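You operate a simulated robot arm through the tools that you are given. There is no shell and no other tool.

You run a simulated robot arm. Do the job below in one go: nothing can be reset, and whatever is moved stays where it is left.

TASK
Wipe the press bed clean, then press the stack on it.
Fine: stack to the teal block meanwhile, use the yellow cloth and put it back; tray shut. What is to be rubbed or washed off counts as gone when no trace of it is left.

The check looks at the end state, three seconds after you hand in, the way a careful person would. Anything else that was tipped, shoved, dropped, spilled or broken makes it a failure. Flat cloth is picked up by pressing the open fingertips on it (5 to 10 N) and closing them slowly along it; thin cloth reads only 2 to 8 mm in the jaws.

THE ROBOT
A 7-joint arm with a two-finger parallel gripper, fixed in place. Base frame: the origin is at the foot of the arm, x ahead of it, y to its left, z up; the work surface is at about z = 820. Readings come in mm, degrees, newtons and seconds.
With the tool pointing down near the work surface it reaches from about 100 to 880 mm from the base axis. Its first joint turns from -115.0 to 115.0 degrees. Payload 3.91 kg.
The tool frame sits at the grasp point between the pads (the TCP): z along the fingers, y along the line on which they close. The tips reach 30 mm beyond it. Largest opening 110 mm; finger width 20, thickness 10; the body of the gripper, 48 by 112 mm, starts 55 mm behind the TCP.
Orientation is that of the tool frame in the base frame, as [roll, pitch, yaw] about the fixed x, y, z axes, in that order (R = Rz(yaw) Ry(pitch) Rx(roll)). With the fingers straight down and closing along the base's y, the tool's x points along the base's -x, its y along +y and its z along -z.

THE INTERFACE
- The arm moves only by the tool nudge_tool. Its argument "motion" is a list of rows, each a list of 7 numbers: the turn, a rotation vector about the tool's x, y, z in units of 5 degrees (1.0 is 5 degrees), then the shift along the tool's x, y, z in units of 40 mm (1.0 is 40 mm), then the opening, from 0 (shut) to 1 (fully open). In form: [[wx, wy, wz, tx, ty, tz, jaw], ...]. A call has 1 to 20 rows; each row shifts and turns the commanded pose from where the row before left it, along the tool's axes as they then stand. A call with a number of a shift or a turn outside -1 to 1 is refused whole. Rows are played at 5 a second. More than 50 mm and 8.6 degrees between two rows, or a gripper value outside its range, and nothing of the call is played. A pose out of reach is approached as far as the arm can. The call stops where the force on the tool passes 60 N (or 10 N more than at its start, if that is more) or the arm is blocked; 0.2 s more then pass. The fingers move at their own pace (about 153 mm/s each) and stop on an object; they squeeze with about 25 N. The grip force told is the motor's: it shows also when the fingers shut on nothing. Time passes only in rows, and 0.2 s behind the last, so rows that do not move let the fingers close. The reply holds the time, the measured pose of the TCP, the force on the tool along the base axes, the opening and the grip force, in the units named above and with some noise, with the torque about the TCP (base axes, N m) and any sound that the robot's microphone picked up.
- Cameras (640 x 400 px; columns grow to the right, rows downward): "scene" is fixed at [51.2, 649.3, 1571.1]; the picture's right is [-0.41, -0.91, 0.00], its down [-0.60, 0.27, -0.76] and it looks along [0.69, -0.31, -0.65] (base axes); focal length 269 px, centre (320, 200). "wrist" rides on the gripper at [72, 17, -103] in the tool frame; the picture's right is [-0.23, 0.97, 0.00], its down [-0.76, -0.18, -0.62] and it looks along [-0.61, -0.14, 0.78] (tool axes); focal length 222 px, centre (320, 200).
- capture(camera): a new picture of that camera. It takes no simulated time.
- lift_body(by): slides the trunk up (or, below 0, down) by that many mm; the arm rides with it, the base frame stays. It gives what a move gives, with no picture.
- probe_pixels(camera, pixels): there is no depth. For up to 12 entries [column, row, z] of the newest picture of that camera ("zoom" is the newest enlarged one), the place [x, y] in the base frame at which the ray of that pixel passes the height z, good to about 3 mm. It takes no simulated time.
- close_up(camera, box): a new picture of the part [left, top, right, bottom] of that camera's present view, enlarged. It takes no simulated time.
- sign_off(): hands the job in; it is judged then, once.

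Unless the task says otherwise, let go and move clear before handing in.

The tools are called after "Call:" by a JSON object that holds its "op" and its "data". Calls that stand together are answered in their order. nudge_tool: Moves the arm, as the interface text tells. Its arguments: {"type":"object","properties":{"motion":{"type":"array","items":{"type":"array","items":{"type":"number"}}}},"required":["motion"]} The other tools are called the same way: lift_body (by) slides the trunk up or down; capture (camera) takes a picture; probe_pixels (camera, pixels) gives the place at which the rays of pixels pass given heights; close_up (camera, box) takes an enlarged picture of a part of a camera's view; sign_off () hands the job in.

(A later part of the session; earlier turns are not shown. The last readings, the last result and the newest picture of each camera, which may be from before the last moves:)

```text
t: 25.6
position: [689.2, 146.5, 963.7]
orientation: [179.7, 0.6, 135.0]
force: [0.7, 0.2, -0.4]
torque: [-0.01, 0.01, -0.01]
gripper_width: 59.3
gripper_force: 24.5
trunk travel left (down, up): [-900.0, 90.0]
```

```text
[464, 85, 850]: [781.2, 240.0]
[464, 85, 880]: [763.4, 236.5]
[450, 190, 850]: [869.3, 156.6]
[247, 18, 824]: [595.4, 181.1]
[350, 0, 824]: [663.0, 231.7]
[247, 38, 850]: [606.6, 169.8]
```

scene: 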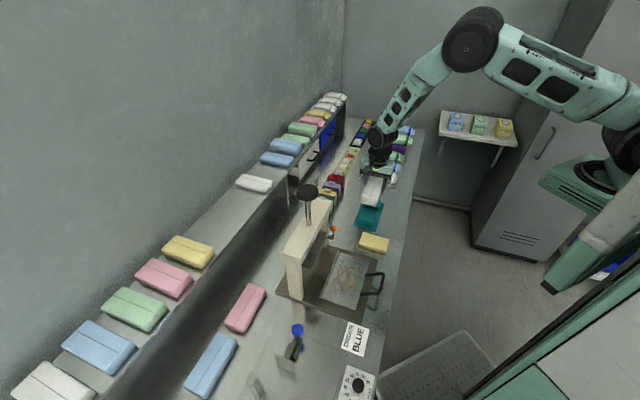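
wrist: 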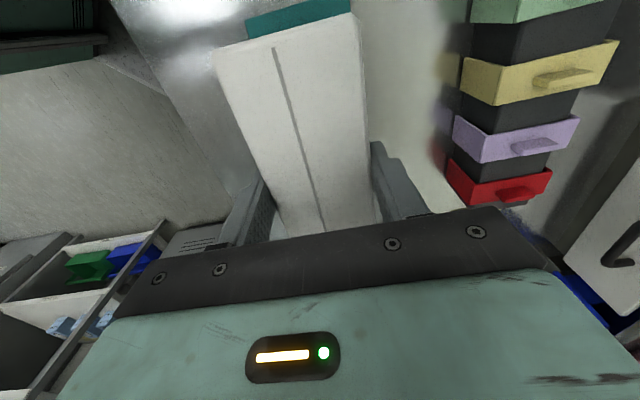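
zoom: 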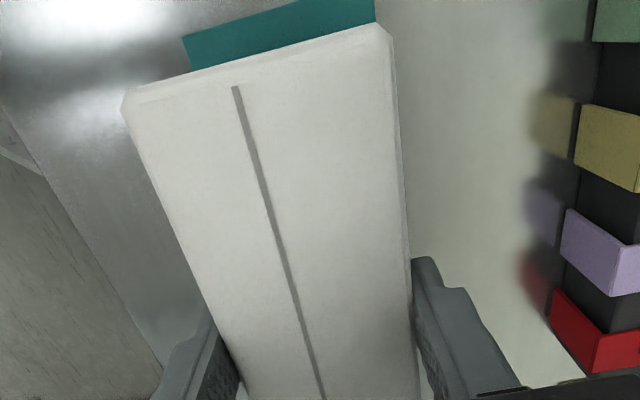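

Boxes are over 60 mm clear. I'll lower the stack toward the teal blocks, first to TCP z≈905.

Call:
{"op": "nudge_tool", "data": {"motion": [[0, 0, 0, 0.03, 0, 0.75, 0.3], [0, 0, 0, 0, 0, 0.7, 0.3], [0, 0, 0, 0, 0, 0, 0.3]]}}

Call:
{"op": "close_up", "data": {"camera": "scene", "box": [340, 170, 420, 240]}}

```text
t: 26.4
position: [688.8, 148.7, 906.3]
orientation: [179.7, 0.6, 135.3]
force: [0.1, 0.1, -1.5]
torque: [0.02, -0.03, 0.01]
gripper_width: 59.3
gripper_force: 24.7
trunk travel left (down, up): [-900.0, 90.0]
```

```text
5.71 times, centred on (380, 205) of scene
```

zoom: 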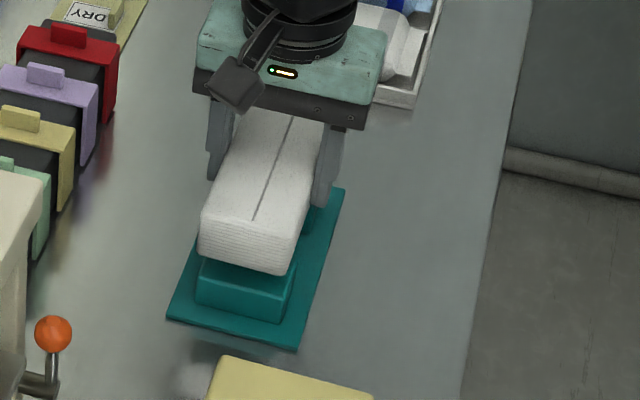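

The stack lines up with the teal blocks. Lower slowly until contact.

Call:
{"op": "nudge_tool", "data": {"motion": [[0, 0, 0, 0, 0, 0.1, 0.3], [0, 0, 0, 0, 0, 0.1, 0.3], [0, 0, 0, 0, 0, 0.1, 0.3], [0, 0, 0, 0, 0, 0, 0.3]]}}

```text
t: 27.4
position: [689.7, 149.0, 894.4]
orientation: [179.7, 0.7, 135.1]
force: [0.5, 1.1, 0.3]
torque: [0.03, 0.0, 0.01]
gripper_width: 59.4
gripper_force: 25.0
trunk travel left (down, up): [-900.0, 90.0]
```

Call:
{"op": "nudge_tool", "data": {"motion": [[0, 0, 0, 0, 0, 0.05, 0.3], [0, 0, 0, 0, 0, 0.05, 0.3], [0, 0, 0, 0, 0, 0, 0.3]]}}

```text
t: 28.2
position: [689.3, 148.0, 891.4]
orientation: [179.7, 0.5, 135.2]
force: [-0.8, -0.9, -0.7]
torque: [0.0, 0.07, 0.04]
gripper_width: 59.2
gripper_force: 25.3
trunk travel left (down, up): [-900.0, 90.0]
```

Call:
{"op": "nudge_tool", "data": {"motion": [[0, 0, 0, 0, 0, 0.06, 0.3], [0, 0, 0, 0, 0, 0.06, 0.3], [0, 0, 0, 0, 0, 0, 0.3]]}}

Call:
{"op": "close_up", "data": {"camera": "scene", "box": [340, 170, 420, 240]}}

```text
t: 29.0
position: [688.9, 148.9, 887.9]
orientation: [179.5, 0.5, 135.2]
force: [-3.5, -3.4, 28.9]
torque: [-0.28, 0.45, -0.11]
gripper_width: 59.4
gripper_force: 25.4
trunk travel left (down, up): [-900.0, 90.0]
```

```text
5.71 times, centred on (380, 205) of scene
```

zoom: 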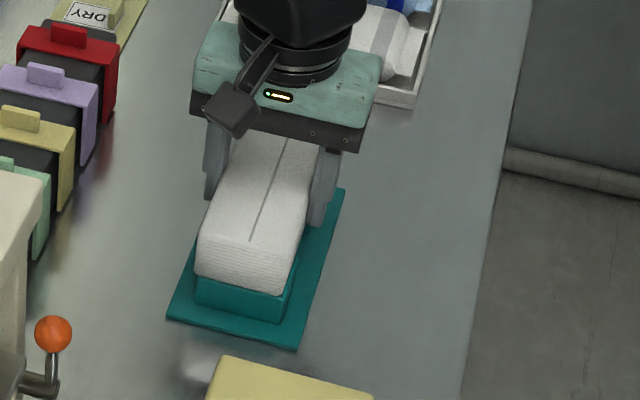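

Contact at z≈888 (29 N), stack on both teal blocks. I'll relax 1 mm, open the jaws gradually and rise.

Call:
{"op": "nudge_tool", "data": {"motion": [[0, 0, 0, 0, 0, -0.03, 0.3], [0, 0, 0, 0, 0, 0, 0.3], [0, 0, 0, 0, 0, 0, 0.56], [0, 0, 0, 0, 0, 0, 0.7], [0, 0, 0, 0, 0, 0, 0.7], [0, 0, 0, 0, 0, -0.5, 0.7], [0, 0, 0, 0, 0, -0.9, 0.7], [0, 0, 0, 0, 0, -0.9, 0.7], [0, 0, 0, 0, 0, 0, 0.7]]}}

Call:
{"op": "close_up", "data": {"camera": "scene", "box": [340, 170, 420, 240]}}

Call:
{"op": "close_up", "data": {"camera": "scene", "box": [310, 235, 390, 310]}}

```text
t: 31.0
position: [688.4, 150.7, 978.5]
orientation: [179.8, 0.6, 135.2]
force: [-0.5, -1.0, -0.3]
torque: [0.0, 0.0, 0.0]
gripper_width: 77.1
gripper_force: 0.1
trunk travel left (down, up): [-900.0, 90.0]
```

```text
5.71 times, centred on (380, 205) of scene
```

zoom: 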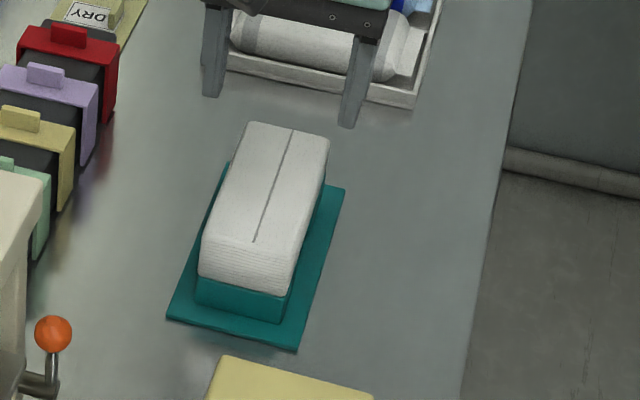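

```text
5.33 times, centred on (350, 272) of scene
```

zoom: 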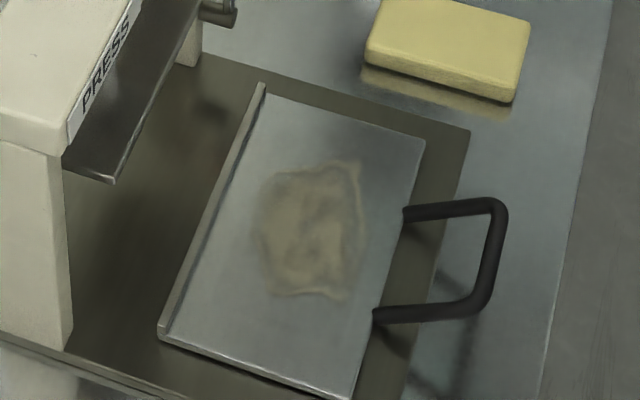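

The stack rests well on the teal rest, and the stain is a brown patch at zoom (255–365,160–300) on the tray floor. I'll probe its extent and tray edges at floor height.

Call:
{"op": "probe_pixels", "data": {"camera": "zoom", "pixels": [[255, 225, 838], [362, 163, 838], [345, 302, 838], [268, 292, 838], [275, 172, 838], [368, 225, 838], [268, 97, 838], [425, 140, 838], [352, 398, 838], [172, 335, 838], [263, 84, 846], [160, 335, 846]]}}

Call:
{"op": "capture", "data": {"camera": "wrist"}}

```text
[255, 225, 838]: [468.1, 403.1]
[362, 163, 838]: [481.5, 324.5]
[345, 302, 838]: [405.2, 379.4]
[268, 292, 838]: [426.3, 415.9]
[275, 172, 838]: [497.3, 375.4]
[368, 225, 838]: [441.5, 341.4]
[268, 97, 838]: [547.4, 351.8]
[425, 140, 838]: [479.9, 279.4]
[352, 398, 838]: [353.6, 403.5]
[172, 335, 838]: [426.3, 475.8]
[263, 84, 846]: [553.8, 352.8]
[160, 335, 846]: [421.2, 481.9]
```

```text
taken
```

wrist: 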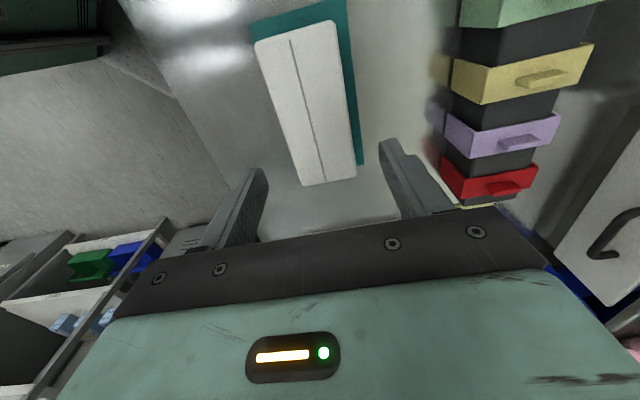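

Stain spans u 553–617, v 7–111 on the tray; the tray has only a rear lip. To keep fingers off that lip while wiping I'll hold the cloth across its 61 mm side, so I turn the hand by 90° (yaw → -135) here, well above everything.

Call:
{"op": "nudge_tool", "data": {"motion": [[0, 0, -1, 0, 0, 0, 0.8], [0, 0, -1, 0, 0, 0, 0.8], [0, 0, -1, 0, 0, 0, 0.8], [0, 0, -1, 0, 0, 0, 0.8], [0, 0, -1, 0, 0, 0, 0.8], [0, 0, -1, 0, 0, 0, 0.8], [0, 0, -1, 0, 0, 0, 0.8], [0, 0, -1, 0, 0, 0, 0.8], [0, 0, -1, 0, 0, 0, 0.8], [0, 0, -1, 0, 0, 0, 0.8], [0, 0, -1, 0, 0, 0, 0.8], [0, 0, -1, 0, 0, 0, 0.8], [0, 0, -1, 0, 0, 0, 0.8], [0, 0, -1, 0, 0, 0, 0.8], [0, 0, -1, 0, 0, 0, 0.8], [0, 0, -1, 0, 0, 0, 0.8], [0, 0, -1, 0, 0, 0, 0.8], [0, 0, -0.98, 0, 0, 0, 0.8]]}}

```text
t: 34.8
position: [687.9, 150.1, 978.9]
orientation: [-179.5, 0.3, -134.8]
force: [0.1, -0.7, -0.3]
torque: [0.01, -0.01, 0.02]
gripper_width: 87.9
gripper_force: 0.1
trunk travel left (down, up): [-900.0, 90.0]
```

The turn worked. Now move above the cloth centre (544,220) and take a look.

Call:
{"op": "nudge_tool", "data": {"motion": [[0, 0, 0, 0.33, 0.94, 0, 0.8], [0, 0, 0, 0.33, 0.94, 0, 0.8], [0, 0, 0, 0.33, 0.94, 0, 0.8], [0, 0, 0, 0.33, 0.94, 0, 0.8], [0, 0, 0, 0, 0, 0.8, 0.8], [0, 0, 0, 0, 0, 0, 0.8]]}}

Call:
{"op": "capture", "data": {"camera": "wrist"}}

Call:
{"op": "close_up", "data": {"camera": "scene", "box": [330, 190, 430, 280]}}

```text
t: 36.2
position: [546.9, 221.1, 943.0]
orientation: [-179.4, 0.3, -134.8]
force: [0.0, 0.1, -0.4]
torque: [0.01, 0.02, -0.02]
gripper_width: 87.9
gripper_force: 0.1
trunk travel left (down, up): [-900.0, 90.0]
```

```text
taken
```

wrist: 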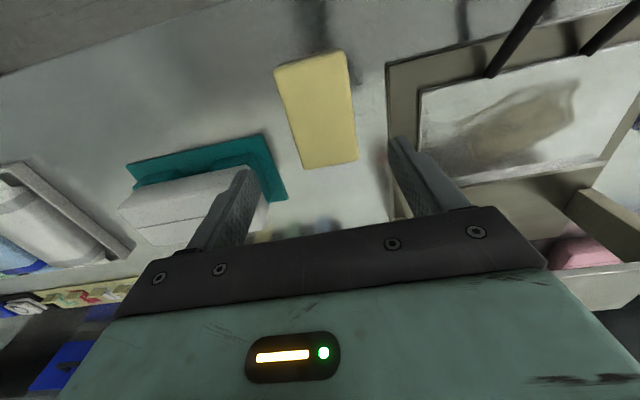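

```text
4.44 times, centred on (380, 235) of scene
```

zoom: 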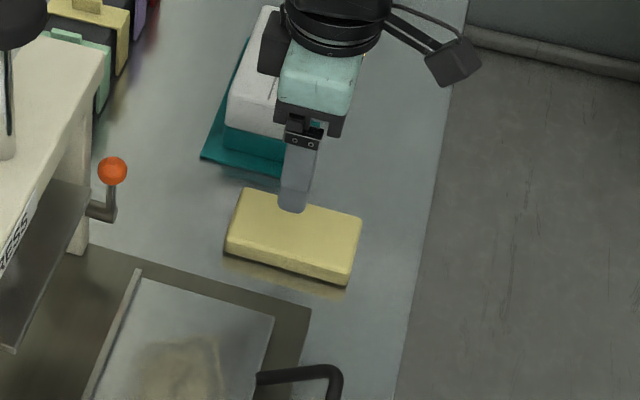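

The cloth is between the fingertips in view at (275–358,50–170). Probing its corners for centring.

Call:
{"op": "probe_pixels", "data": {"camera": "wrist", "pixels": [[274, 69, 838], [344, 51, 838], [357, 160, 838], [304, 170, 838]]}}

Call:
{"op": "close_up", "data": {"camera": "wrist", "box": [220, 30, 440, 210]}}

```text
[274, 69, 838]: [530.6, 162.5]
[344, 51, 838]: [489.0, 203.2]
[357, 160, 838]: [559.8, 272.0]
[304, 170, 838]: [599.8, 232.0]
```

```text
2.22 times, centred on (330, 120) of wrist
```

zoom: 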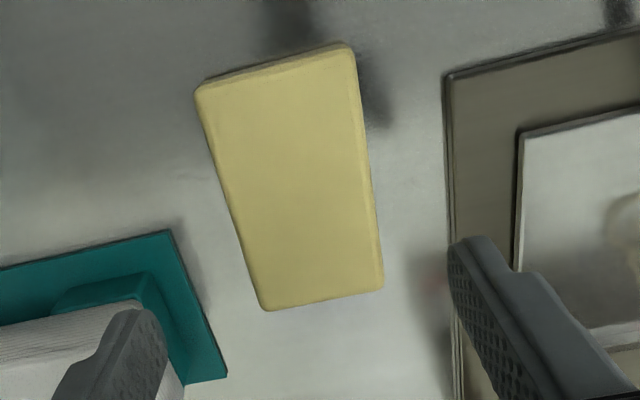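

Cloth: u 490–588, v 202–260, centre u=539, v=231. I'll narrow the jaws to ~76 mm, centre and descend to tips about 5 mm above the counter.

Call:
{"op": "nudge_tool", "data": {"motion": [[0, 0, 0, 0.1, 0, 0, 0.69], [0, 0, 0, 0, 0, 0.75, 0.69], [0, 0, 0, 0, 0, 0.75, 0.69], [0, 0, 0, 0, 0, 0.5, 0.69], [0, 0, 0, 0, 0, 0, 0.69]]}}

Call:
{"op": "close_up", "data": {"camera": "scene", "box": [330, 190, 430, 280]}}

Call:
{"op": "capture", "data": {"camera": "wrist"}}

```text
t: 37.4
position: [541.6, 215.3, 865.1]
orientation: [-179.3, 0.4, -134.9]
force: [-0.1, -0.2, -0.3]
torque: [-0.01, -0.01, -0.04]
gripper_width: 76.0
gripper_force: 0.0
trunk travel left (down, up): [-900.0, 90.0]
```

```text
4.44 times, centred on (380, 235) of scene
```

zoom: 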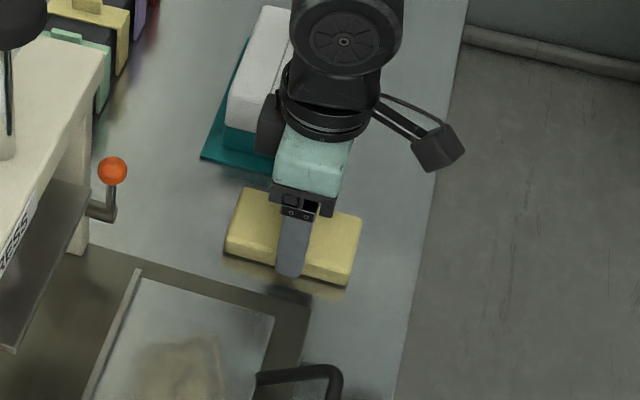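

```text
taken
```

wrist: 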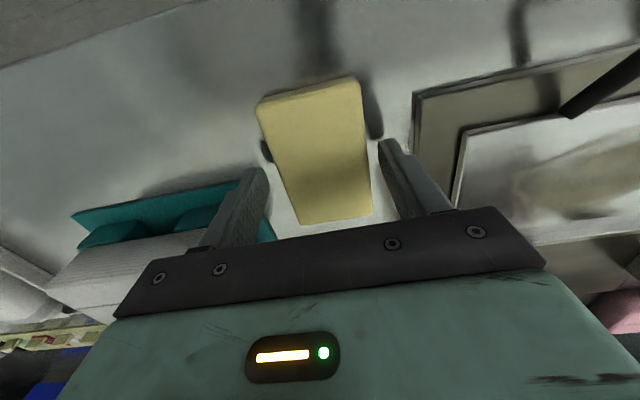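

The fingers straddle the cloth with gaps on both sides. I'll remove the 0.8° tilt, shift 3 mm, and go down 10 mm to just above the counter.

Call:
{"op": "nudge_tool", "data": {"motion": [[-0.13, 0.07, 0, -0.08, 0, 0, 0.69], [0, 0, 0, 0, 0, 0.12, 0.69], [0, 0, 0, 0, 0, 0.12, 0.69], [0, 0, 0, 0, 0, 0, 0.69]]}}

```text
t: 38.4
position: [543.8, 218.4, 856.9]
orientation: [179.9, 0.0, -134.8]
force: [0.2, 1.0, 0.0]
torque: [-0.03, -0.03, -0.02]
gripper_width: 75.9
gripper_force: 0.0
trunk travel left (down, up): [-900.0, 90.0]
```

Level now, tips ≈ z 827. Close slowly on the cloth.

Call:
{"op": "nudge_tool", "data": {"motion": [[0, 0, 0, 0, 0, 0, 0.6], [0, 0, 0, 0, 0, 0, 0.55], [0, 0, 0, 0, 0, 0, 0.5], [0, 0, 0, 0, 0, 0, 0.4], [0, 0, 0, 0, 0, 0, 0.35], [0, 0, 0, 0, 0, 0, 0.35]]}}

Call:
{"op": "capture", "data": {"camera": "wrist"}}

Call:
{"op": "close_up", "data": {"camera": "scene", "box": [330, 190, 430, 280]}}

```text
t: 39.8
position: [543.8, 218.1, 856.6]
orientation: [179.9, -0.1, -134.9]
force: [0.1, -0.4, 0.3]
torque: [0.02, 0.0, 0.01]
gripper_width: 60.7
gripper_force: 24.6
trunk travel left (down, up): [-900.0, 90.0]
```

```text
taken
```

wrist: 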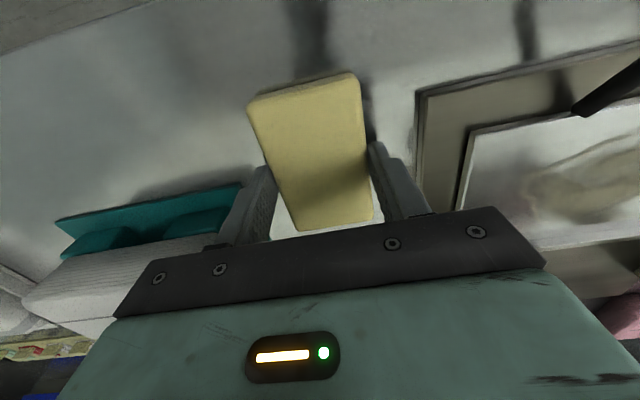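

```text
4.44 times, centred on (380, 235) of scene
```

zoom: 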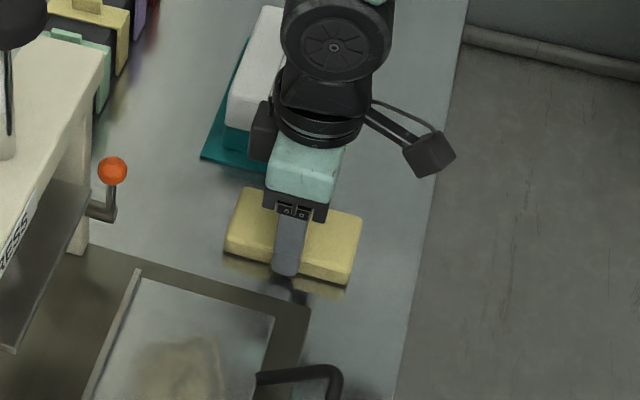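

The cloth is held (60.7 mm, 25 N); its home pose is TCP (543.8,218.2,856.6), yaw -134.9. Lift it and move over the tray's +v end.

Call:
{"op": "nudge_tool", "data": {"motion": [[0, 0, 0, 0, 0, -0.3, 0.35], [0, 0, 0, 0, 0, -0.6, 0.35], [0, 0, 0, 0, 0, -0.9, 0.35], [0, 0, 0, -0.37, 0.95, 0, 0.35], [0, 0, 0, -0.37, 0.95, 0, 0.35], [0, 0, 0, -0.36, 0.95, 0, 0.35], [0, 0, 0, 0, 0, 0, 0.35]]}}

Call:
{"op": "capture", "data": {"camera": "wrist"}}

Call:
{"op": "close_up", "data": {"camera": "scene", "box": [300, 210, 410, 310]}}

```text
t: 41.4
position: [495.9, 328.6, 927.4]
orientation: [180.0, -0.1, -134.9]
force: [0.0, 0.1, -1.6]
torque: [0.0, -0.01, 0.01]
gripper_width: 60.8
gripper_force: 25.0
trunk travel left (down, up): [-900.0, 90.0]
```

```text
taken
```

wrist: 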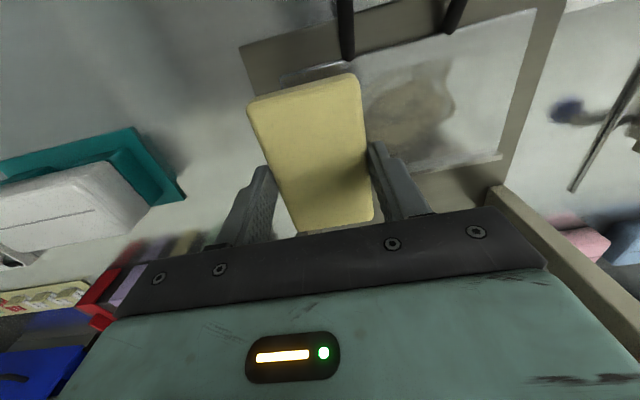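

```text
4.00 times, centred on (355, 260) of scene
```

zoom: 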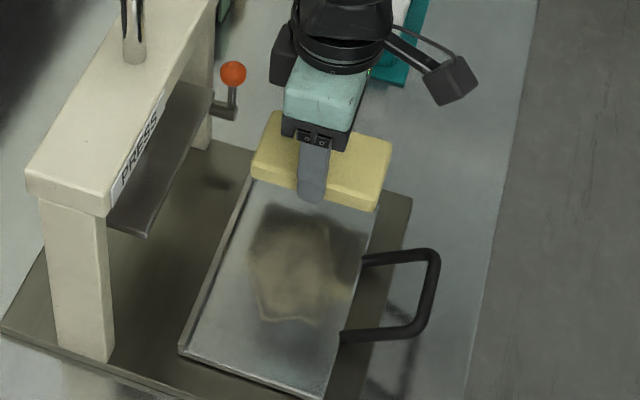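

The cloth hovers over the tray's +v end (u=583, v=118). Descend in small steps to contact.

Call:
{"op": "nudge_tool", "data": {"motion": [[0, 0, 0, -0.02, 0, 0.6, 0.35], [0, 0, 0, 0, 0, 0.5, 0.35], [0, 0, 0, 0, 0, 0, 0.35]]}}

Call:
{"op": "close_up", "data": {"camera": "scene", "box": [300, 210, 410, 310]}}

```text
t: 42.2
position: [494.7, 329.9, 882.7]
orientation: [179.9, 0.0, -134.9]
force: [-0.4, 0.2, -0.5]
torque: [-0.02, 0.01, 0.05]
gripper_width: 60.7
gripper_force: 25.3
trunk travel left (down, up): [-900.0, 90.0]
```

```text
4.00 times, centred on (355, 260) of scene
```

zoom: 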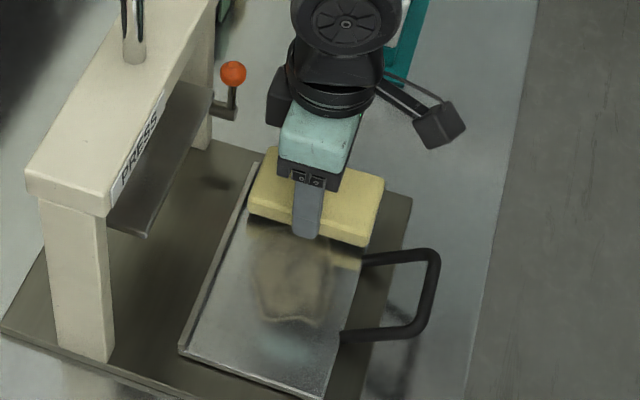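

Still no contact at 882.7. Step down further.

Call:
{"op": "nudge_tool", "data": {"motion": [[0, 0, 0, 0, 0, 0.07, 0.35], [0, 0, 0, 0, 0, 0.07, 0.35], [0, 0, 0, 0, 0, 0, 0.35]]}}

```text
t: 43.0
position: [495.4, 329.7, 877.2]
orientation: [179.9, -0.1, -134.9]
force: [1.9, -2.0, -0.1]
torque: [-0.08, 0.0, 0.09]
gripper_width: 60.6
gripper_force: 24.5
trunk travel left (down, up): [-900.0, 90.0]
```

Call:
{"op": "nudge_tool", "data": {"motion": [[0, 0, 0, 0, 0, 0.05, 0.35], [0, 0, 0, 0, 0, 0, 0.35]]}}

```text
t: 43.6
position: [496.4, 328.1, 875.9]
orientation: [180.0, 0.1, -134.9]
force: [8.7, -8.4, 4.2]
torque: [-0.17, -0.29, 0.58]
gripper_width: 60.6
gripper_force: 25.1
trunk travel left (down, up): [-900.0, 90.0]
```

A sideways force of 12 N appears at the pad's front end (torque puts it 48 mm in front): it touches the handle leg's root. I'll lift, turn the held cloth 90° so its short side lies along u (clear of the handle and the lip), and wipe with that.

Call:
{"op": "nudge_tool", "data": {"motion": [[0, 0, 0, 0, 0, -0.3, 0.35], [0, 0, 0, 0, 0, -0.7, 0.35], [0, 0, 1, 0, 0, 0, 0.35], [0, 0, 1, 0, 0, 0, 0.35], [0, 0, 1, 0, 0, 0, 0.35], [0, 0, 1, 0, 0, 0, 0.35], [0, 0, 1, 0, 0, 0, 0.35], [0, 0, 1, 0, 0, 0, 0.35], [0, 0, 1, 0, 0, 0, 0.35], [0, 0, 1, 0, 0, 0, 0.35], [0, 0, 1, 0, 0, 0, 0.35], [0, 0, 1, 0, 0, 0, 0.35], [0, 0, 1, 0, 0, 0, 0.35], [0, 0, 1, 0, 0, 0, 0.35], [0, 0, 1, 0, 0, 0, 0.35], [0, 0, 1, 0, 0, 0, 0.35], [0, 0, 1, 0, 0, 0, 0.35], [0, 0, 1, 0, 0, 0, 0.35], [0, 0, 1, 0, 0, 0, 0.35], [0, 0, 0.98, 0, 0, 0, 0.35]]}}

Call:
{"op": "capture", "data": {"camera": "wrist"}}

Call:
{"op": "close_up", "data": {"camera": "scene", "box": [300, 210, 410, 310]}}

```text
t: 47.8
position: [496.5, 329.6, 916.3]
orientation: [-179.8, -0.1, 135.1]
force: [-0.4, -0.7, -0.4]
torque: [-0.01, 0.01, -0.02]
gripper_width: 60.4
gripper_force: 24.8
trunk travel left (down, up): [-900.0, 90.0]
```

```text
taken
```

wrist: 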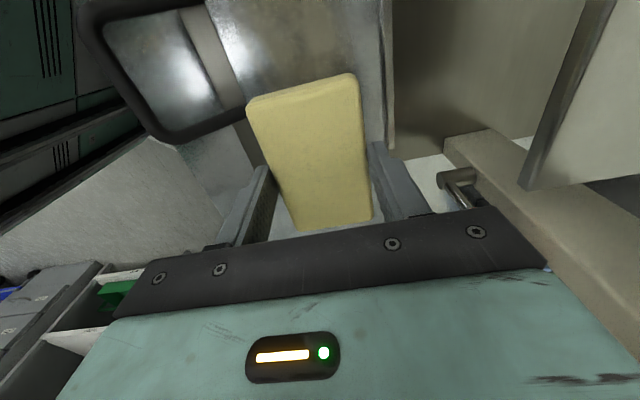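

```text
4.00 times, centred on (355, 260) of scene
```

zoom: 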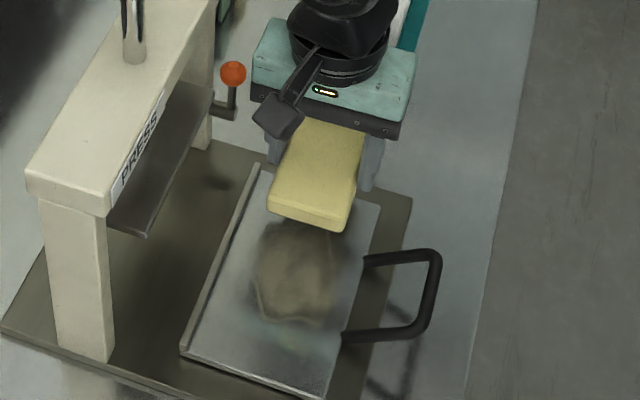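

The cloth is now turned with its long side along v. I'll move to u≈581, v≈95 and lower to just above the tray floor.

Call:
{"op": "nudge_tool", "data": {"motion": [[0, 0, 0, 0.57, -0.08, 0, 0.35], [0, 0, 0, 0, 0, 0.6, 0.35], [0, 0, 0, 0, 0, 0.33, 0.35], [0, 0, 0, 0, 0, 0, 0.35]]}}

```text
t: 48.8
position: [477.7, 342.7, 878.9]
orientation: [-180.0, -0.1, 135.3]
force: [0.2, -0.2, -0.3]
torque: [0.04, -0.02, -0.02]
gripper_width: 60.5
gripper_force: 24.6
trunk travel left (down, up): [-900.0, 90.0]
```

Call:
{"op": "nudge_tool", "data": {"motion": [[0, 0, 0, 0, 0, 0.05, 0.35], [0, 0, 0, 0, 0, 0.04, 0.35], [0, 0, 0, 0, 0, 0, 0.35]]}}

```text
t: 49.6
position: [477.8, 341.9, 876.0]
orientation: [180.0, -0.1, 135.2]
force: [-0.4, 0.6, 3.4]
torque: [0.0, -0.08, -0.01]
gripper_width: 60.8
gripper_force: 25.0
trunk travel left (down, up): [-900.0, 90.0]
```

Light contact (3.4 N). A bit more pressure.

Call:
{"op": "nudge_tool", "data": {"motion": [[0, 0, 0, 0, 0, 0.02, 0.35], [0, 0, 0, 0, 0, 0, 0.35]]}}

```text
t: 50.2
position: [477.6, 342.6, 876.0]
orientation: [-180.0, -0.1, 135.2]
force: [0.8, -1.0, 12.9]
torque: [-0.03, -0.06, -0.02]
gripper_width: 60.6
gripper_force: 25.0
trunk travel left (down, up): [-900.0, 90.0]
```

Now 13 N of clean normal contact. Sweep along -v by 75 mm.

Call:
{"op": "nudge_tool", "data": {"motion": [[0, 0, 0, 0.3, 0, 0, 0.35], [0, 0, 0, 0.3, 0, 0, 0.35], [0, 0, 0, 0.3, 0, 0, 0.35], [0, 0, 0, 0.3, 0, 0, 0.35], [0, 0, 0, 0.3, 0, 0, 0.35], [0, 0, 0, 0.3, 0, 0, 0.35], [0, 0, 0, 0, 0, 0, 0.35]]}}

Call:
{"op": "close_up", "data": {"camera": "scene", "box": [300, 210, 410, 310]}}

Call:
{"op": "capture", "data": {"camera": "wrist"}}

```text
t: 51.8
position: [423.7, 394.4, 875.2]
orientation: [-179.8, -0.1, 135.2]
force: [4.2, -4.0, 9.9]
torque: [-0.09, -0.12, -0.02]
gripper_width: 60.7
gripper_force: 24.9
trunk travel left (down, up): [-900.0, 90.0]
```

```text
4.00 times, centred on (355, 260) of scene
```

zoom: 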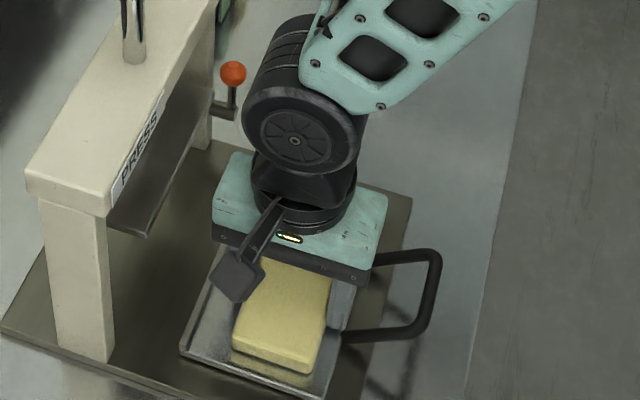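

```text
taken
```

wrist: 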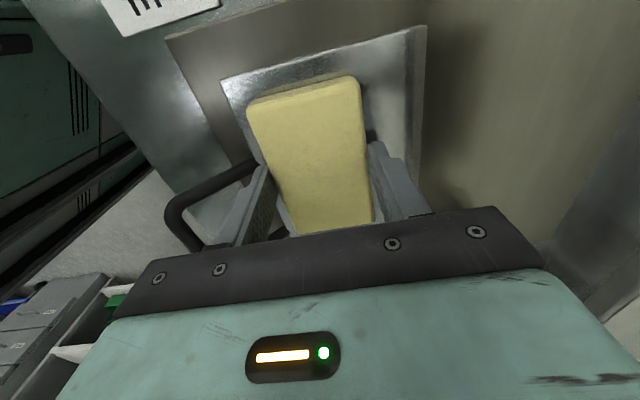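

One pass done at u≈579 with 10 N. Now shift +13 mm in u and sweep back along +v.

Call:
{"op": "nudge_tool", "data": {"motion": [[0, 0, 0, 0, 0.16, 0, 0.35], [0, 0, 0, 0, 0.16, 0, 0.35], [0, 0, 0, -0.3, 0, 0, 0.35], [0, 0, 0, -0.3, 0, 0, 0.35], [0, 0, 0, -0.3, 0, 0, 0.35], [0, 0, 0, -0.3, 0, 0, 0.35], [0, 0, 0, -0.3, 0, 0, 0.35], [0, 0, 0, -0.3, 0, 0, 0.35], [0, 0, 0, 0, 0, 0, 0.35]]}}

Call:
{"op": "close_up", "data": {"camera": "scene", "box": [300, 210, 410, 310]}}

```text
t: 53.8
position: [488.3, 351.8, 874.0]
orientation: [-179.9, 0.0, 135.2]
force: [-0.1, -0.3, 2.1]
torque: [0.03, 0.03, 0.04]
gripper_width: 60.7
gripper_force: 25.1
trunk travel left (down, up): [-900.0, 90.0]
```

```text
4.00 times, centred on (355, 260) of scene
```

zoom: 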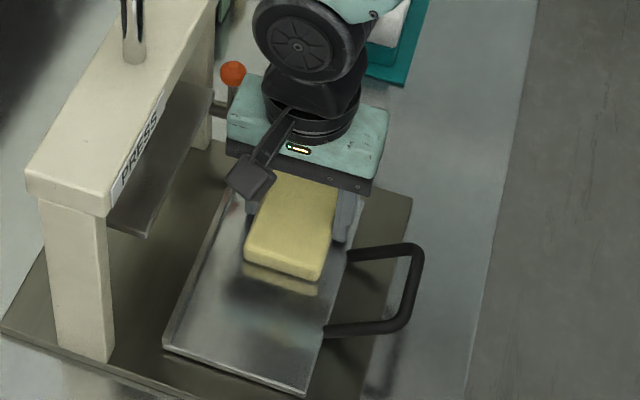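

The tray itself slid with the cloth by about 10 mm in u (handle moved in view), so u-shifts must be made with the cloth lifted. I'll lift and move aside (+v) to inspect what remains.

Call:
{"op": "nudge_tool", "data": {"motion": [[0, 0, 0, 0, 0, -0.4, 0.35], [0, 0, 0, 0, 0, -0.9, 0.35], [0, 0, 0, -0.9, 0, 0, 0.35], [0, 0, 0, -0.9, 0, 0, 0.35], [0, 0, 0, -0.5, 0, 0, 0.35], [0, 0, 0, 0, 0, 0, 0.35]]}}

Call:
{"op": "close_up", "data": {"camera": "scene", "box": [310, 235, 390, 310]}}

Call:
{"op": "capture", "data": {"camera": "wrist"}}

```text
t: 55.2
position: [552.8, 287.4, 928.0]
orientation: [-179.9, 0.0, 135.2]
force: [0.8, -0.1, 0.0]
torque: [-0.06, 0.02, -0.02]
gripper_width: 60.6
gripper_force: 24.5
trunk travel left (down, up): [-900.0, 90.0]
```

```text
5.33 times, centred on (350, 272) of scene
```

zoom: 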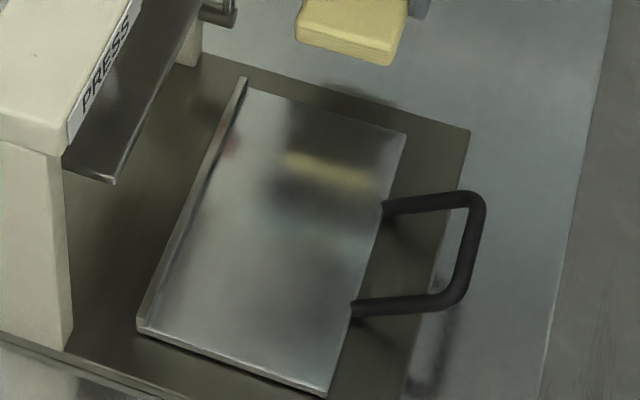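

```text
taken
```

wrist: 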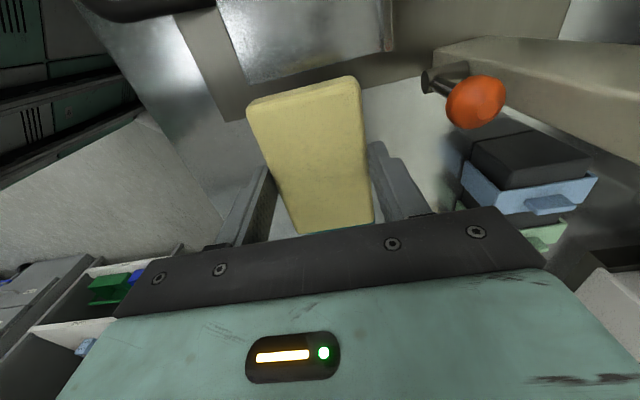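

The brown patch appears gone; the yellow smear at zoom (325,170) may be the cloth's reflection. I'll move the cloth further away and inspect again.

Call:
{"op": "nudge_tool", "data": {"motion": [[0, 0, 0, -0.9, 0, 0, 0.35], [0, 0, 0, -0.9, 0, 0, 0.35], [0, 0, 0, 0, 0, 0, 0.35]]}}

Call:
{"op": "close_up", "data": {"camera": "scene", "box": [310, 235, 390, 310]}}

Call:
{"op": "close_up", "data": {"camera": "scene", "box": [325, 250, 370, 290]}}

Call:
{"op": "close_up", "data": {"camera": "wrist", "box": [120, 0, 420, 120]}}

```text
t: 56.0
position: [602.9, 236.6, 926.5]
orientation: [-179.9, -0.1, 135.2]
force: [0.1, 0.4, 0.3]
torque: [0.03, 0.02, 0.01]
gripper_width: 60.6
gripper_force: 24.5
trunk travel left (down, up): [-900.0, 90.0]
```

```text
5.33 times, centred on (350, 272) of scene
```

zoom: 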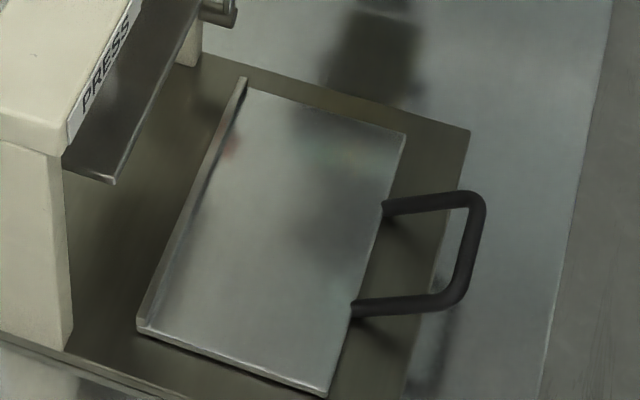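

```text
10.00 times, centred on (348, 270) of scene
```

zoom: 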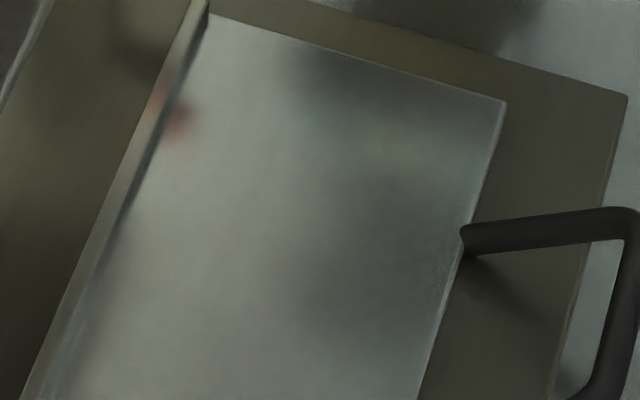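

```text
2.13 times, centred on (270, 60) of wrist
```

zoom: 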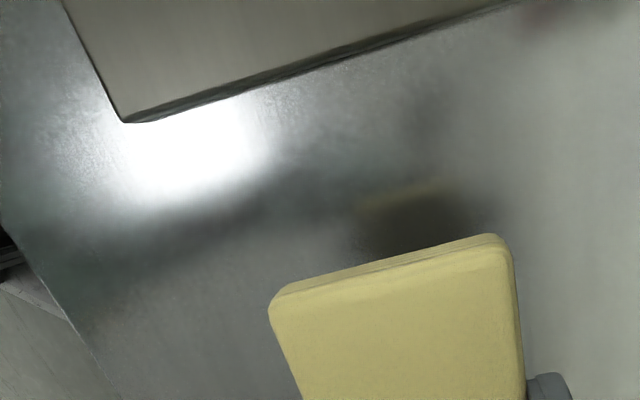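

The tray shows only soft reflections (orange ball's red at 10x zoom (175,125)); no brown left. For safety I'll do one more pass covering the rear and front edges of the former stain; first locate the tray's present position.

Call:
{"op": "probe_pixels", "data": {"camera": "scene", "pixels": [[365.9, 260.2, 838], [350.8, 309, 838], [335.8, 249.3, 848], [316.2, 296, 848], [336.5, 252, 838]]}}

```text
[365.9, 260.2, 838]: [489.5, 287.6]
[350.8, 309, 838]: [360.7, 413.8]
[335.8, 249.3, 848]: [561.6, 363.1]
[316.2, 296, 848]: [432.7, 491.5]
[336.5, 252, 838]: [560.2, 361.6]
```

The tray moved +11.5 mm in u (front edge now u≈548.5). I'll put the cloth down at u≈604, v≈105 (covering the rear part of the former stain) and sweep again.

Call:
{"op": "nudge_tool", "data": {"motion": [[0, 0, 0, 0.96, 0.07, 0, 0.35], [0, 0, 0, 0.96, 0.07, 0, 0.35], [0, 0, 0, 0.96, 0.06, 0, 0.35], [0, 0, 0, 0.96, 0.06, 0, 0.35], [0, 0, 0, 0, 0, 0.7, 0.35], [0, 0, 0, 0, 0, 0.5, 0.35], [0, 0, 0, 0, 0, 0, 0.35]]}}

Call:
{"op": "close_up", "data": {"camera": "scene", "box": [310, 235, 390, 310]}}

```text
t: 57.6
position: [500.1, 353.3, 877.5]
orientation: [-179.9, -0.1, 135.2]
force: [0.3, 0.0, -0.5]
torque: [-0.03, 0.01, 0.01]
gripper_width: 60.6
gripper_force: 25.1
trunk travel left (down, up): [-900.0, 90.0]
```

```text
5.33 times, centred on (350, 272) of scene
```

zoom: 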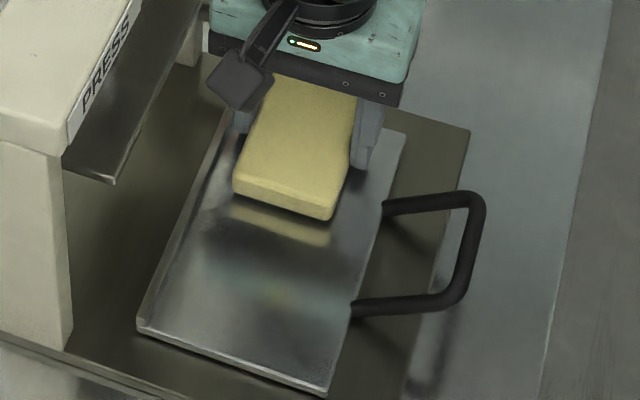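

Positioned with the back finger just inside the lip. Lower onto the floor.

Call:
{"op": "nudge_tool", "data": {"motion": [[0, 0, 0, 0, 0, 0.05, 0.35], [0, 0, 0, 0, 0, 0.02, 0.35], [0, 0, 0, 0, 0, 0, 0.35]]}}

```text
t: 58.4
position: [501.1, 353.6, 875.6]
orientation: [-179.9, -0.1, 135.3]
force: [0.3, -0.3, 0.1]
torque: [0.04, 0.03, -0.01]
gripper_width: 60.8
gripper_force: 24.8
trunk travel left (down, up): [-900.0, 90.0]
```

Call:
{"op": "nudge_tool", "data": {"motion": [[0, 0, 0, 0, 0, 0.04, 0.35], [0, 0, 0, 0, 0, 0, 0.35]]}}

```text
t: 59.0
position: [500.9, 352.8, 873.5]
orientation: [-180.0, -0.1, 135.2]
force: [0.3, 1.3, 3.8]
torque: [-0.03, 0.01, 0.01]
gripper_width: 60.6
gripper_force: 25.3
trunk travel left (down, up): [-900.0, 90.0]
```

Contact (3.8 N). Slightly more pressure and sweep -v by ~95 mm and back.

Call:
{"op": "nudge_tool", "data": {"motion": [[0, 0, 0, 0, 0, 0.02, 0.35], [0, 0, 0, 0.3, 0, 0, 0.35], [0, 0, 0, 0.3, 0, 0, 0.35], [0, 0, 0, 0.3, 0, 0, 0.35], [0, 0, 0, 0.3, 0, 0, 0.35], [0, 0, 0, 0.3, 0, 0, 0.35], [0, 0, 0, 0.3, 0, 0, 0.35], [0, 0, 0, 0.3, 0, 0, 0.35], [0, 0, 0, 0.25, 0, 0, 0.35], [0, 0, 0, 0, 0, 0, 0.35]]}}

```text
t: 61.2
position: [434.7, 417.8, 874.3]
orientation: [-179.9, -0.1, 135.2]
force: [11.0, -10.5, 19.3]
torque: [-0.29, -0.35, -0.06]
gripper_width: 60.5
gripper_force: 25.4
trunk travel left (down, up): [-900.0, 90.0]
```

Pass done (19 N normal). Lift 12 mm, shift -14 mm in u, lower and sweep back along +v.

Call:
{"op": "nudge_tool", "data": {"motion": [[0, 0, 0, 0, 0, -0.3, 0.35], [0, 0, 0, 0, -0.35, 0, 0.35], [0, 0, 0, 0, 0, 0.15, 0.35], [0, 0, 0, 0, 0, 0.13, 0.35], [0, 0, 0, 0, 0, 0, 0.35]]}}

```text
t: 62.4
position: [425.3, 408.9, 874.5]
orientation: [-179.9, 0.0, 135.1]
force: [-0.8, 1.0, -0.7]
torque: [0.0, -0.03, 0.03]
gripper_width: 60.3
gripper_force: 25.2
trunk travel left (down, up): [-900.0, 90.0]
```

Call:
{"op": "nudge_tool", "data": {"motion": [[0, 0, 0, 0, 0, 0.04, 0.35], [0, 0, 0, 0, 0, 0, 0.35]]}}

```text
t: 63.0
position: [425.3, 409.6, 874.1]
orientation: [179.9, -0.1, 135.2]
force: [-0.4, -0.7, 9.6]
torque: [-0.06, 0.03, -0.03]
gripper_width: 60.5
gripper_force: 25.3
trunk travel left (down, up): [-900.0, 90.0]
```

Call:
{"op": "nudge_tool", "data": {"motion": [[0, 0, 0, -0.3, 0, 0, 0.35], [0, 0, 0, -0.3, 0, 0, 0.35], [0, 0, 0, -0.3, 0, 0, 0.35], [0, 0, 0, -0.3, 0, 0, 0.35], [0, 0, 0, -0.3, 0, 0, 0.35], [0, 0, 0, -0.3, 0, 0, 0.35], [0, 0, 0, -0.3, 0, 0, 0.35], [0, 0, 0, -0.25, 0, 0, 0.35], [0, 0, 0, 0, 0, 0, 0.35]]}}

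Call:
{"op": "close_up", "data": {"camera": "scene", "box": [310, 235, 390, 310]}}

```text
t: 65.0
position: [492.3, 339.8, 871.3]
orientation: [-179.9, 0.0, 135.0]
force: [-1.4, 2.3, 7.2]
torque: [0.1, 0.08, 0.04]
gripper_width: 60.6
gripper_force: 24.5
trunk travel left (down, up): [-900.0, 90.0]
```

```text
5.33 times, centred on (350, 272) of scene
```

zoom: 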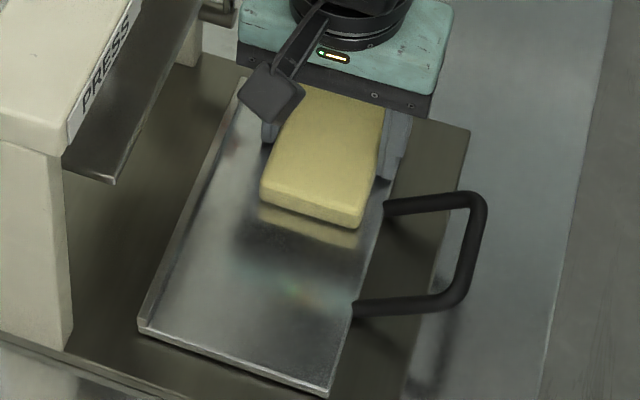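

The wipe is complete. I'll lift the cloth away toward its home and inspect the tray again.

Call:
{"op": "nudge_tool", "data": {"motion": [[0, 0, 0, 0, 0, -0.4, 0.35], [0, 0, 0, 0, 0, -0.9, 0.35], [0, 0, 0, -0.95, 0, 0, 0.35], [0, 0, 0, -0.95, 0, 0, 0.35], [0, 0, 0, -0.95, 0, 0, 0.35], [0, 0, 0, -0.3, 0, 0, 0.35], [0, 0, 0, 0, 0, 0, 0.35]]}}

Call:
{"op": "close_up", "data": {"camera": "scene", "box": [310, 235, 390, 310]}}

Call:
{"op": "capture", "data": {"camera": "wrist"}}

Call:
{"op": "capture", "data": {"camera": "scene"}}

```text
t: 66.6
position: [579.4, 252.7, 926.0]
orientation: [-179.9, -0.1, 135.3]
force: [0.9, -0.7, 0.0]
torque: [0.0, -0.02, 0.03]
gripper_width: 60.4
gripper_force: 25.1
trunk travel left (down, up): [-900.0, 90.0]
```

```text
5.33 times, centred on (350, 272) of scene
```

zoom: 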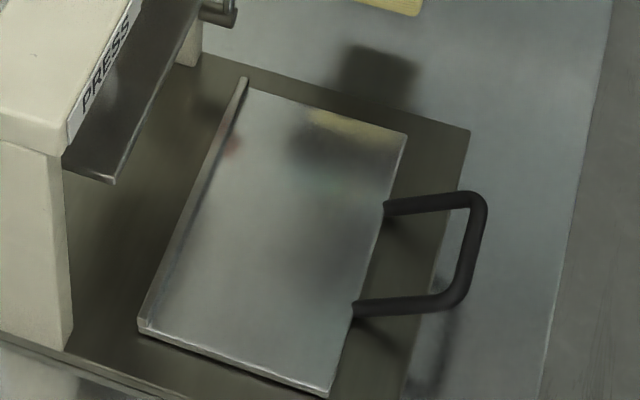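

```text
taken
```

wrist: 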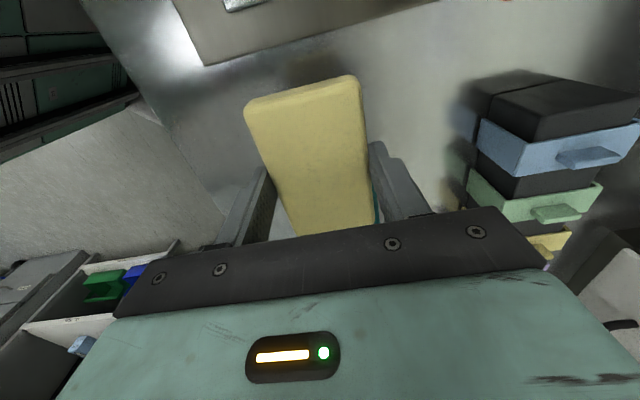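

```text
taken
```

scene: 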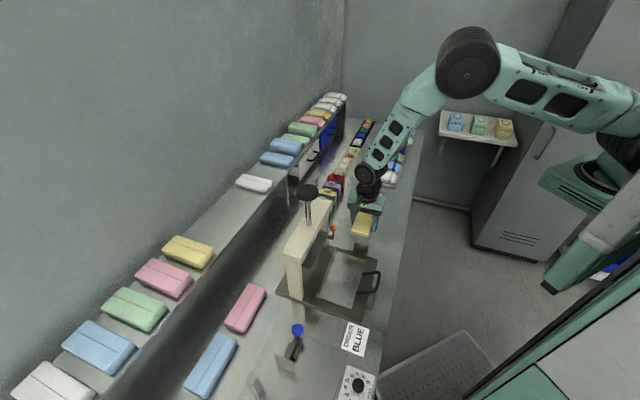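

The tray floor is clean apart from reflections of the cloth. Now return the cloth: move over its home and turn it back 90°.

Call:
{"op": "nudge_tool", "data": {"motion": [[0, 0, 0, 0, -0.62, 0, 0.35], [0, 0, 0, 0, -0.62, 0, 0.35], [0, 0, -1, 0, 0, 0, 0.35], [0, 0, -1, 0, 0, 0, 0.35], [0, 0, -1, 0, 0, 0, 0.35], [0, 0, -1, 0, 0, 0, 0.35], [0, 0, -1, 0, 0, 0, 0.35], [0, 0, -1, 0, 0, 0, 0.35], [0, 0, -1, 0, 0, 0, 0.35], [0, 0, -1, 0, 0, 0, 0.35], [0, 0, -1, 0, 0, 0, 0.35], [0, 0, -1, 0, 0, 0, 0.35], [0, 0, -1, 0, 0, 0, 0.35], [0, 0, -1, 0, 0, 0, 0.35], [0, 0, -1, 0, 0, 0, 0.35], [0, 0, -1, 0, 0, 0, 0.35], [0, 0, -1, 0, 0, 0, 0.35], [0, 0, -1, 0, 0, 0, 0.35], [0, 0, -1, 0, 0, 0, 0.35], [0, 0, -0.96, 0, 0, 0, 0.35]]}}

Call:
{"op": "capture", "data": {"camera": "wrist"}}

Call:
{"op": "close_up", "data": {"camera": "scene", "box": [330, 190, 430, 280]}}

```text
t: 70.8
position: [544.9, 218.5, 923.8]
orientation: [180.0, -0.1, -134.8]
force: [-0.3, -0.4, 0.2]
torque: [-0.01, 0.03, -0.02]
gripper_width: 60.3
gripper_force: 24.9
trunk travel left (down, up): [-900.0, 90.0]
```

```text
taken
```

wrist: 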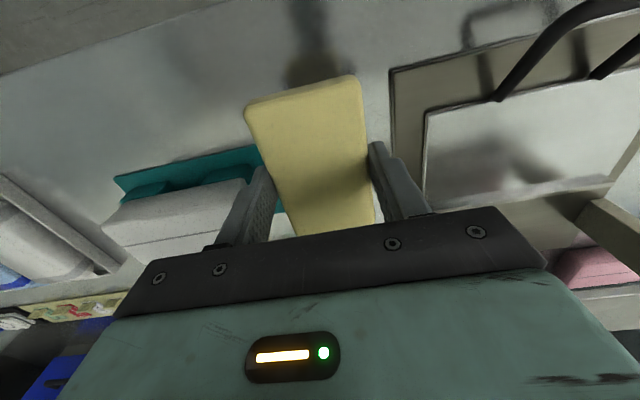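

```text
4.44 times, centred on (380, 235) of scene
```

zoom: 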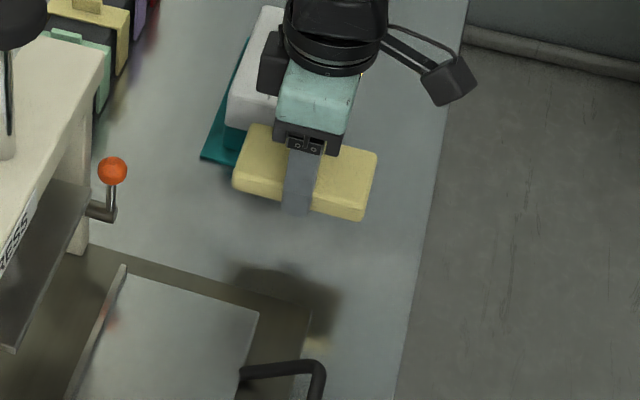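

The cloth is aligned over its home spot (within 1 mm). Lower it to just above the counter.

Call:
{"op": "nudge_tool", "data": {"motion": [[0, 0, 0, 0.025, 0.015, 0.8, 0.35], [0, 0, 0, 0, 0, 0.7, 0.35], [0, 0, 0, 0, 0, 0.1, 0.35], [0, 0, 0, 0, 0, 0, 0.35]]}}

```text
t: 71.8
position: [544.9, 219.3, 858.9]
orientation: [180.0, -0.1, -135.0]
force: [0.3, 1.2, 0.1]
torque: [0.01, -0.01, -0.01]
gripper_width: 60.9
gripper_force: 25.5
trunk travel left (down, up): [-900.0, 90.0]
```

Call:
{"op": "nudge_tool", "data": {"motion": [[0, 0, 0, 0.02, 0.01, 0.07, 0.35], [0, 0, 0, 0, 0, 0.05, 0.35], [0, 0, 0, 0, 0, 0, 0.35]]}}

```text
t: 72.6
position: [543.0, 218.9, 854.0]
orientation: [180.0, 0.0, -135.0]
force: [0.4, -0.2, -0.1]
torque: [0.02, -0.02, 0.0]
gripper_width: 60.6
gripper_force: 24.8
trunk travel left (down, up): [-900.0, 90.0]
```

Call:
{"op": "nudge_tool", "data": {"motion": [[0, 0, 0, 0, 0, 0.04, 0.35], [0, 0, 0, 0, 0, 0, 0.35]]}}

```text
t: 73.2
position: [543.5, 217.6, 853.1]
orientation: [179.9, -0.1, -135.0]
force: [0.5, -0.8, -0.7]
torque: [0.0, 0.01, -0.01]
gripper_width: 60.5
gripper_force: 25.1
trunk travel left (down, up): [-900.0, 90.0]
```

Call:
{"op": "nudge_tool", "data": {"motion": [[0, 0, 0, 0, 0, 0.03, 0.35], [0, 0, 0, 0, 0, 0, 0.35]]}}

```text
t: 73.8
position: [544.1, 217.6, 853.7]
orientation: [180.0, 0.0, -135.0]
force: [-0.3, -0.4, -0.3]
torque: [0.02, -0.02, -0.04]
gripper_width: 60.6
gripper_force: 25.2
trunk travel left (down, up): [-900.0, 90.0]
```

No contact yet (z≈853). Another small step.

Call:
{"op": "nudge_tool", "data": {"motion": [[0, 0, 0, 0, 0, 0.03, 0.35], [0, 0, 0, 0, 0, 0, 0.35]]}}

Call:
{"op": "close_up", "data": {"camera": "scene", "box": [345, 215, 405, 265]}}

```text
t: 74.4
position: [545.0, 219.7, 851.4]
orientation: [180.0, -0.1, -135.0]
force: [0.5, -0.7, 0.2]
torque: [0.06, -0.03, 0.01]
gripper_width: 60.6
gripper_force: 24.6
trunk travel left (down, up): [-900.0, 90.0]
```

```text
8.00 times, centred on (375, 240) of scene
```

zoom: 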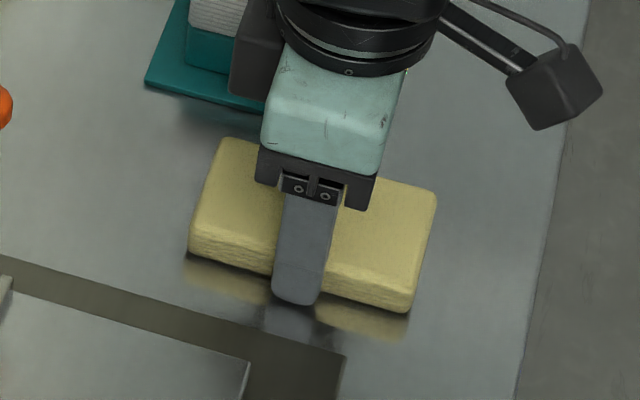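

Call:
{"op": "nudge_tool", "data": {"motion": [[0, 0, 0, 0, 0, 0.025, 0.35], [0, 0, 0, 0, 0, 0, 0.35]]}}

```text
t: 75.0
position: [545.0, 217.8, 850.4]
orientation: [179.9, 0.0, -135.1]
force: [-0.7, -0.9, 6.9]
torque: [0.03, -0.11, -0.02]
gripper_width: 60.6
gripper_force: 24.8
trunk travel left (down, up): [-900.0, 90.0]
```

Contact (7 N) at z≈850. Open to 76 mm and rise.

Call:
{"op": "nudge_tool", "data": {"motion": [[0, 0, 0, 0, 0, 0, 0.57], [0, 0, 0, 0, 0, 0, 0.63], [0, 0, 0, 0, 0, 0, 0.69], [0, 0, 0, 0, 0, 0, 0.69], [0, 0, 0, 0, 0, -0.4, 0.69], [0, 0, 0, 0, 0, -0.9, 0.69], [0, 0, 0, 0, 0, -0.9, 0.69], [0, 0, 0, 0, 0, -0.9, 0.69], [0, 0, 0, 0, 0, 0, 0.69]]}}

Call:
{"op": "capture", "data": {"camera": "wrist"}}

Call:
{"op": "close_up", "data": {"camera": "scene", "box": [330, 190, 430, 280]}}

```text
t: 77.0
position: [542.7, 217.4, 976.9]
orientation: [179.8, -0.2, -135.0]
force: [0.3, -0.3, 0.3]
torque: [0.0, 0.01, -0.03]
gripper_width: 76.1
gripper_force: 0.1
trunk travel left (down, up): [-900.0, 90.0]
```

```text
taken
```

wrist: 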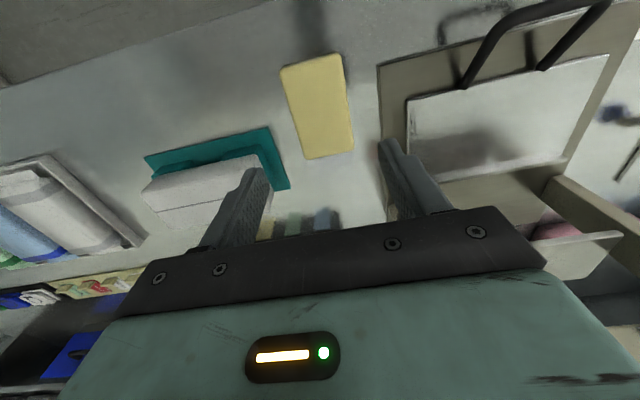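

```text
4.44 times, centred on (380, 235) of scene
```

zoom: 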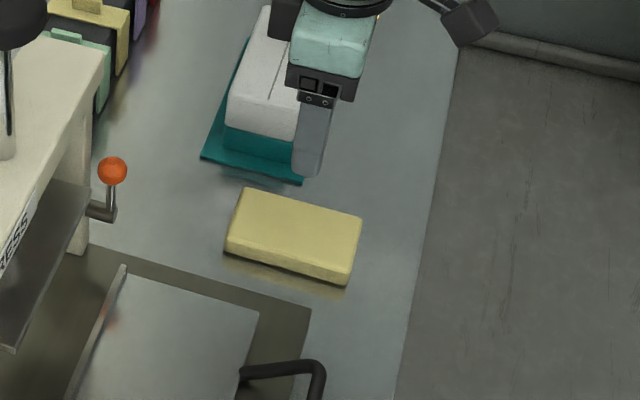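

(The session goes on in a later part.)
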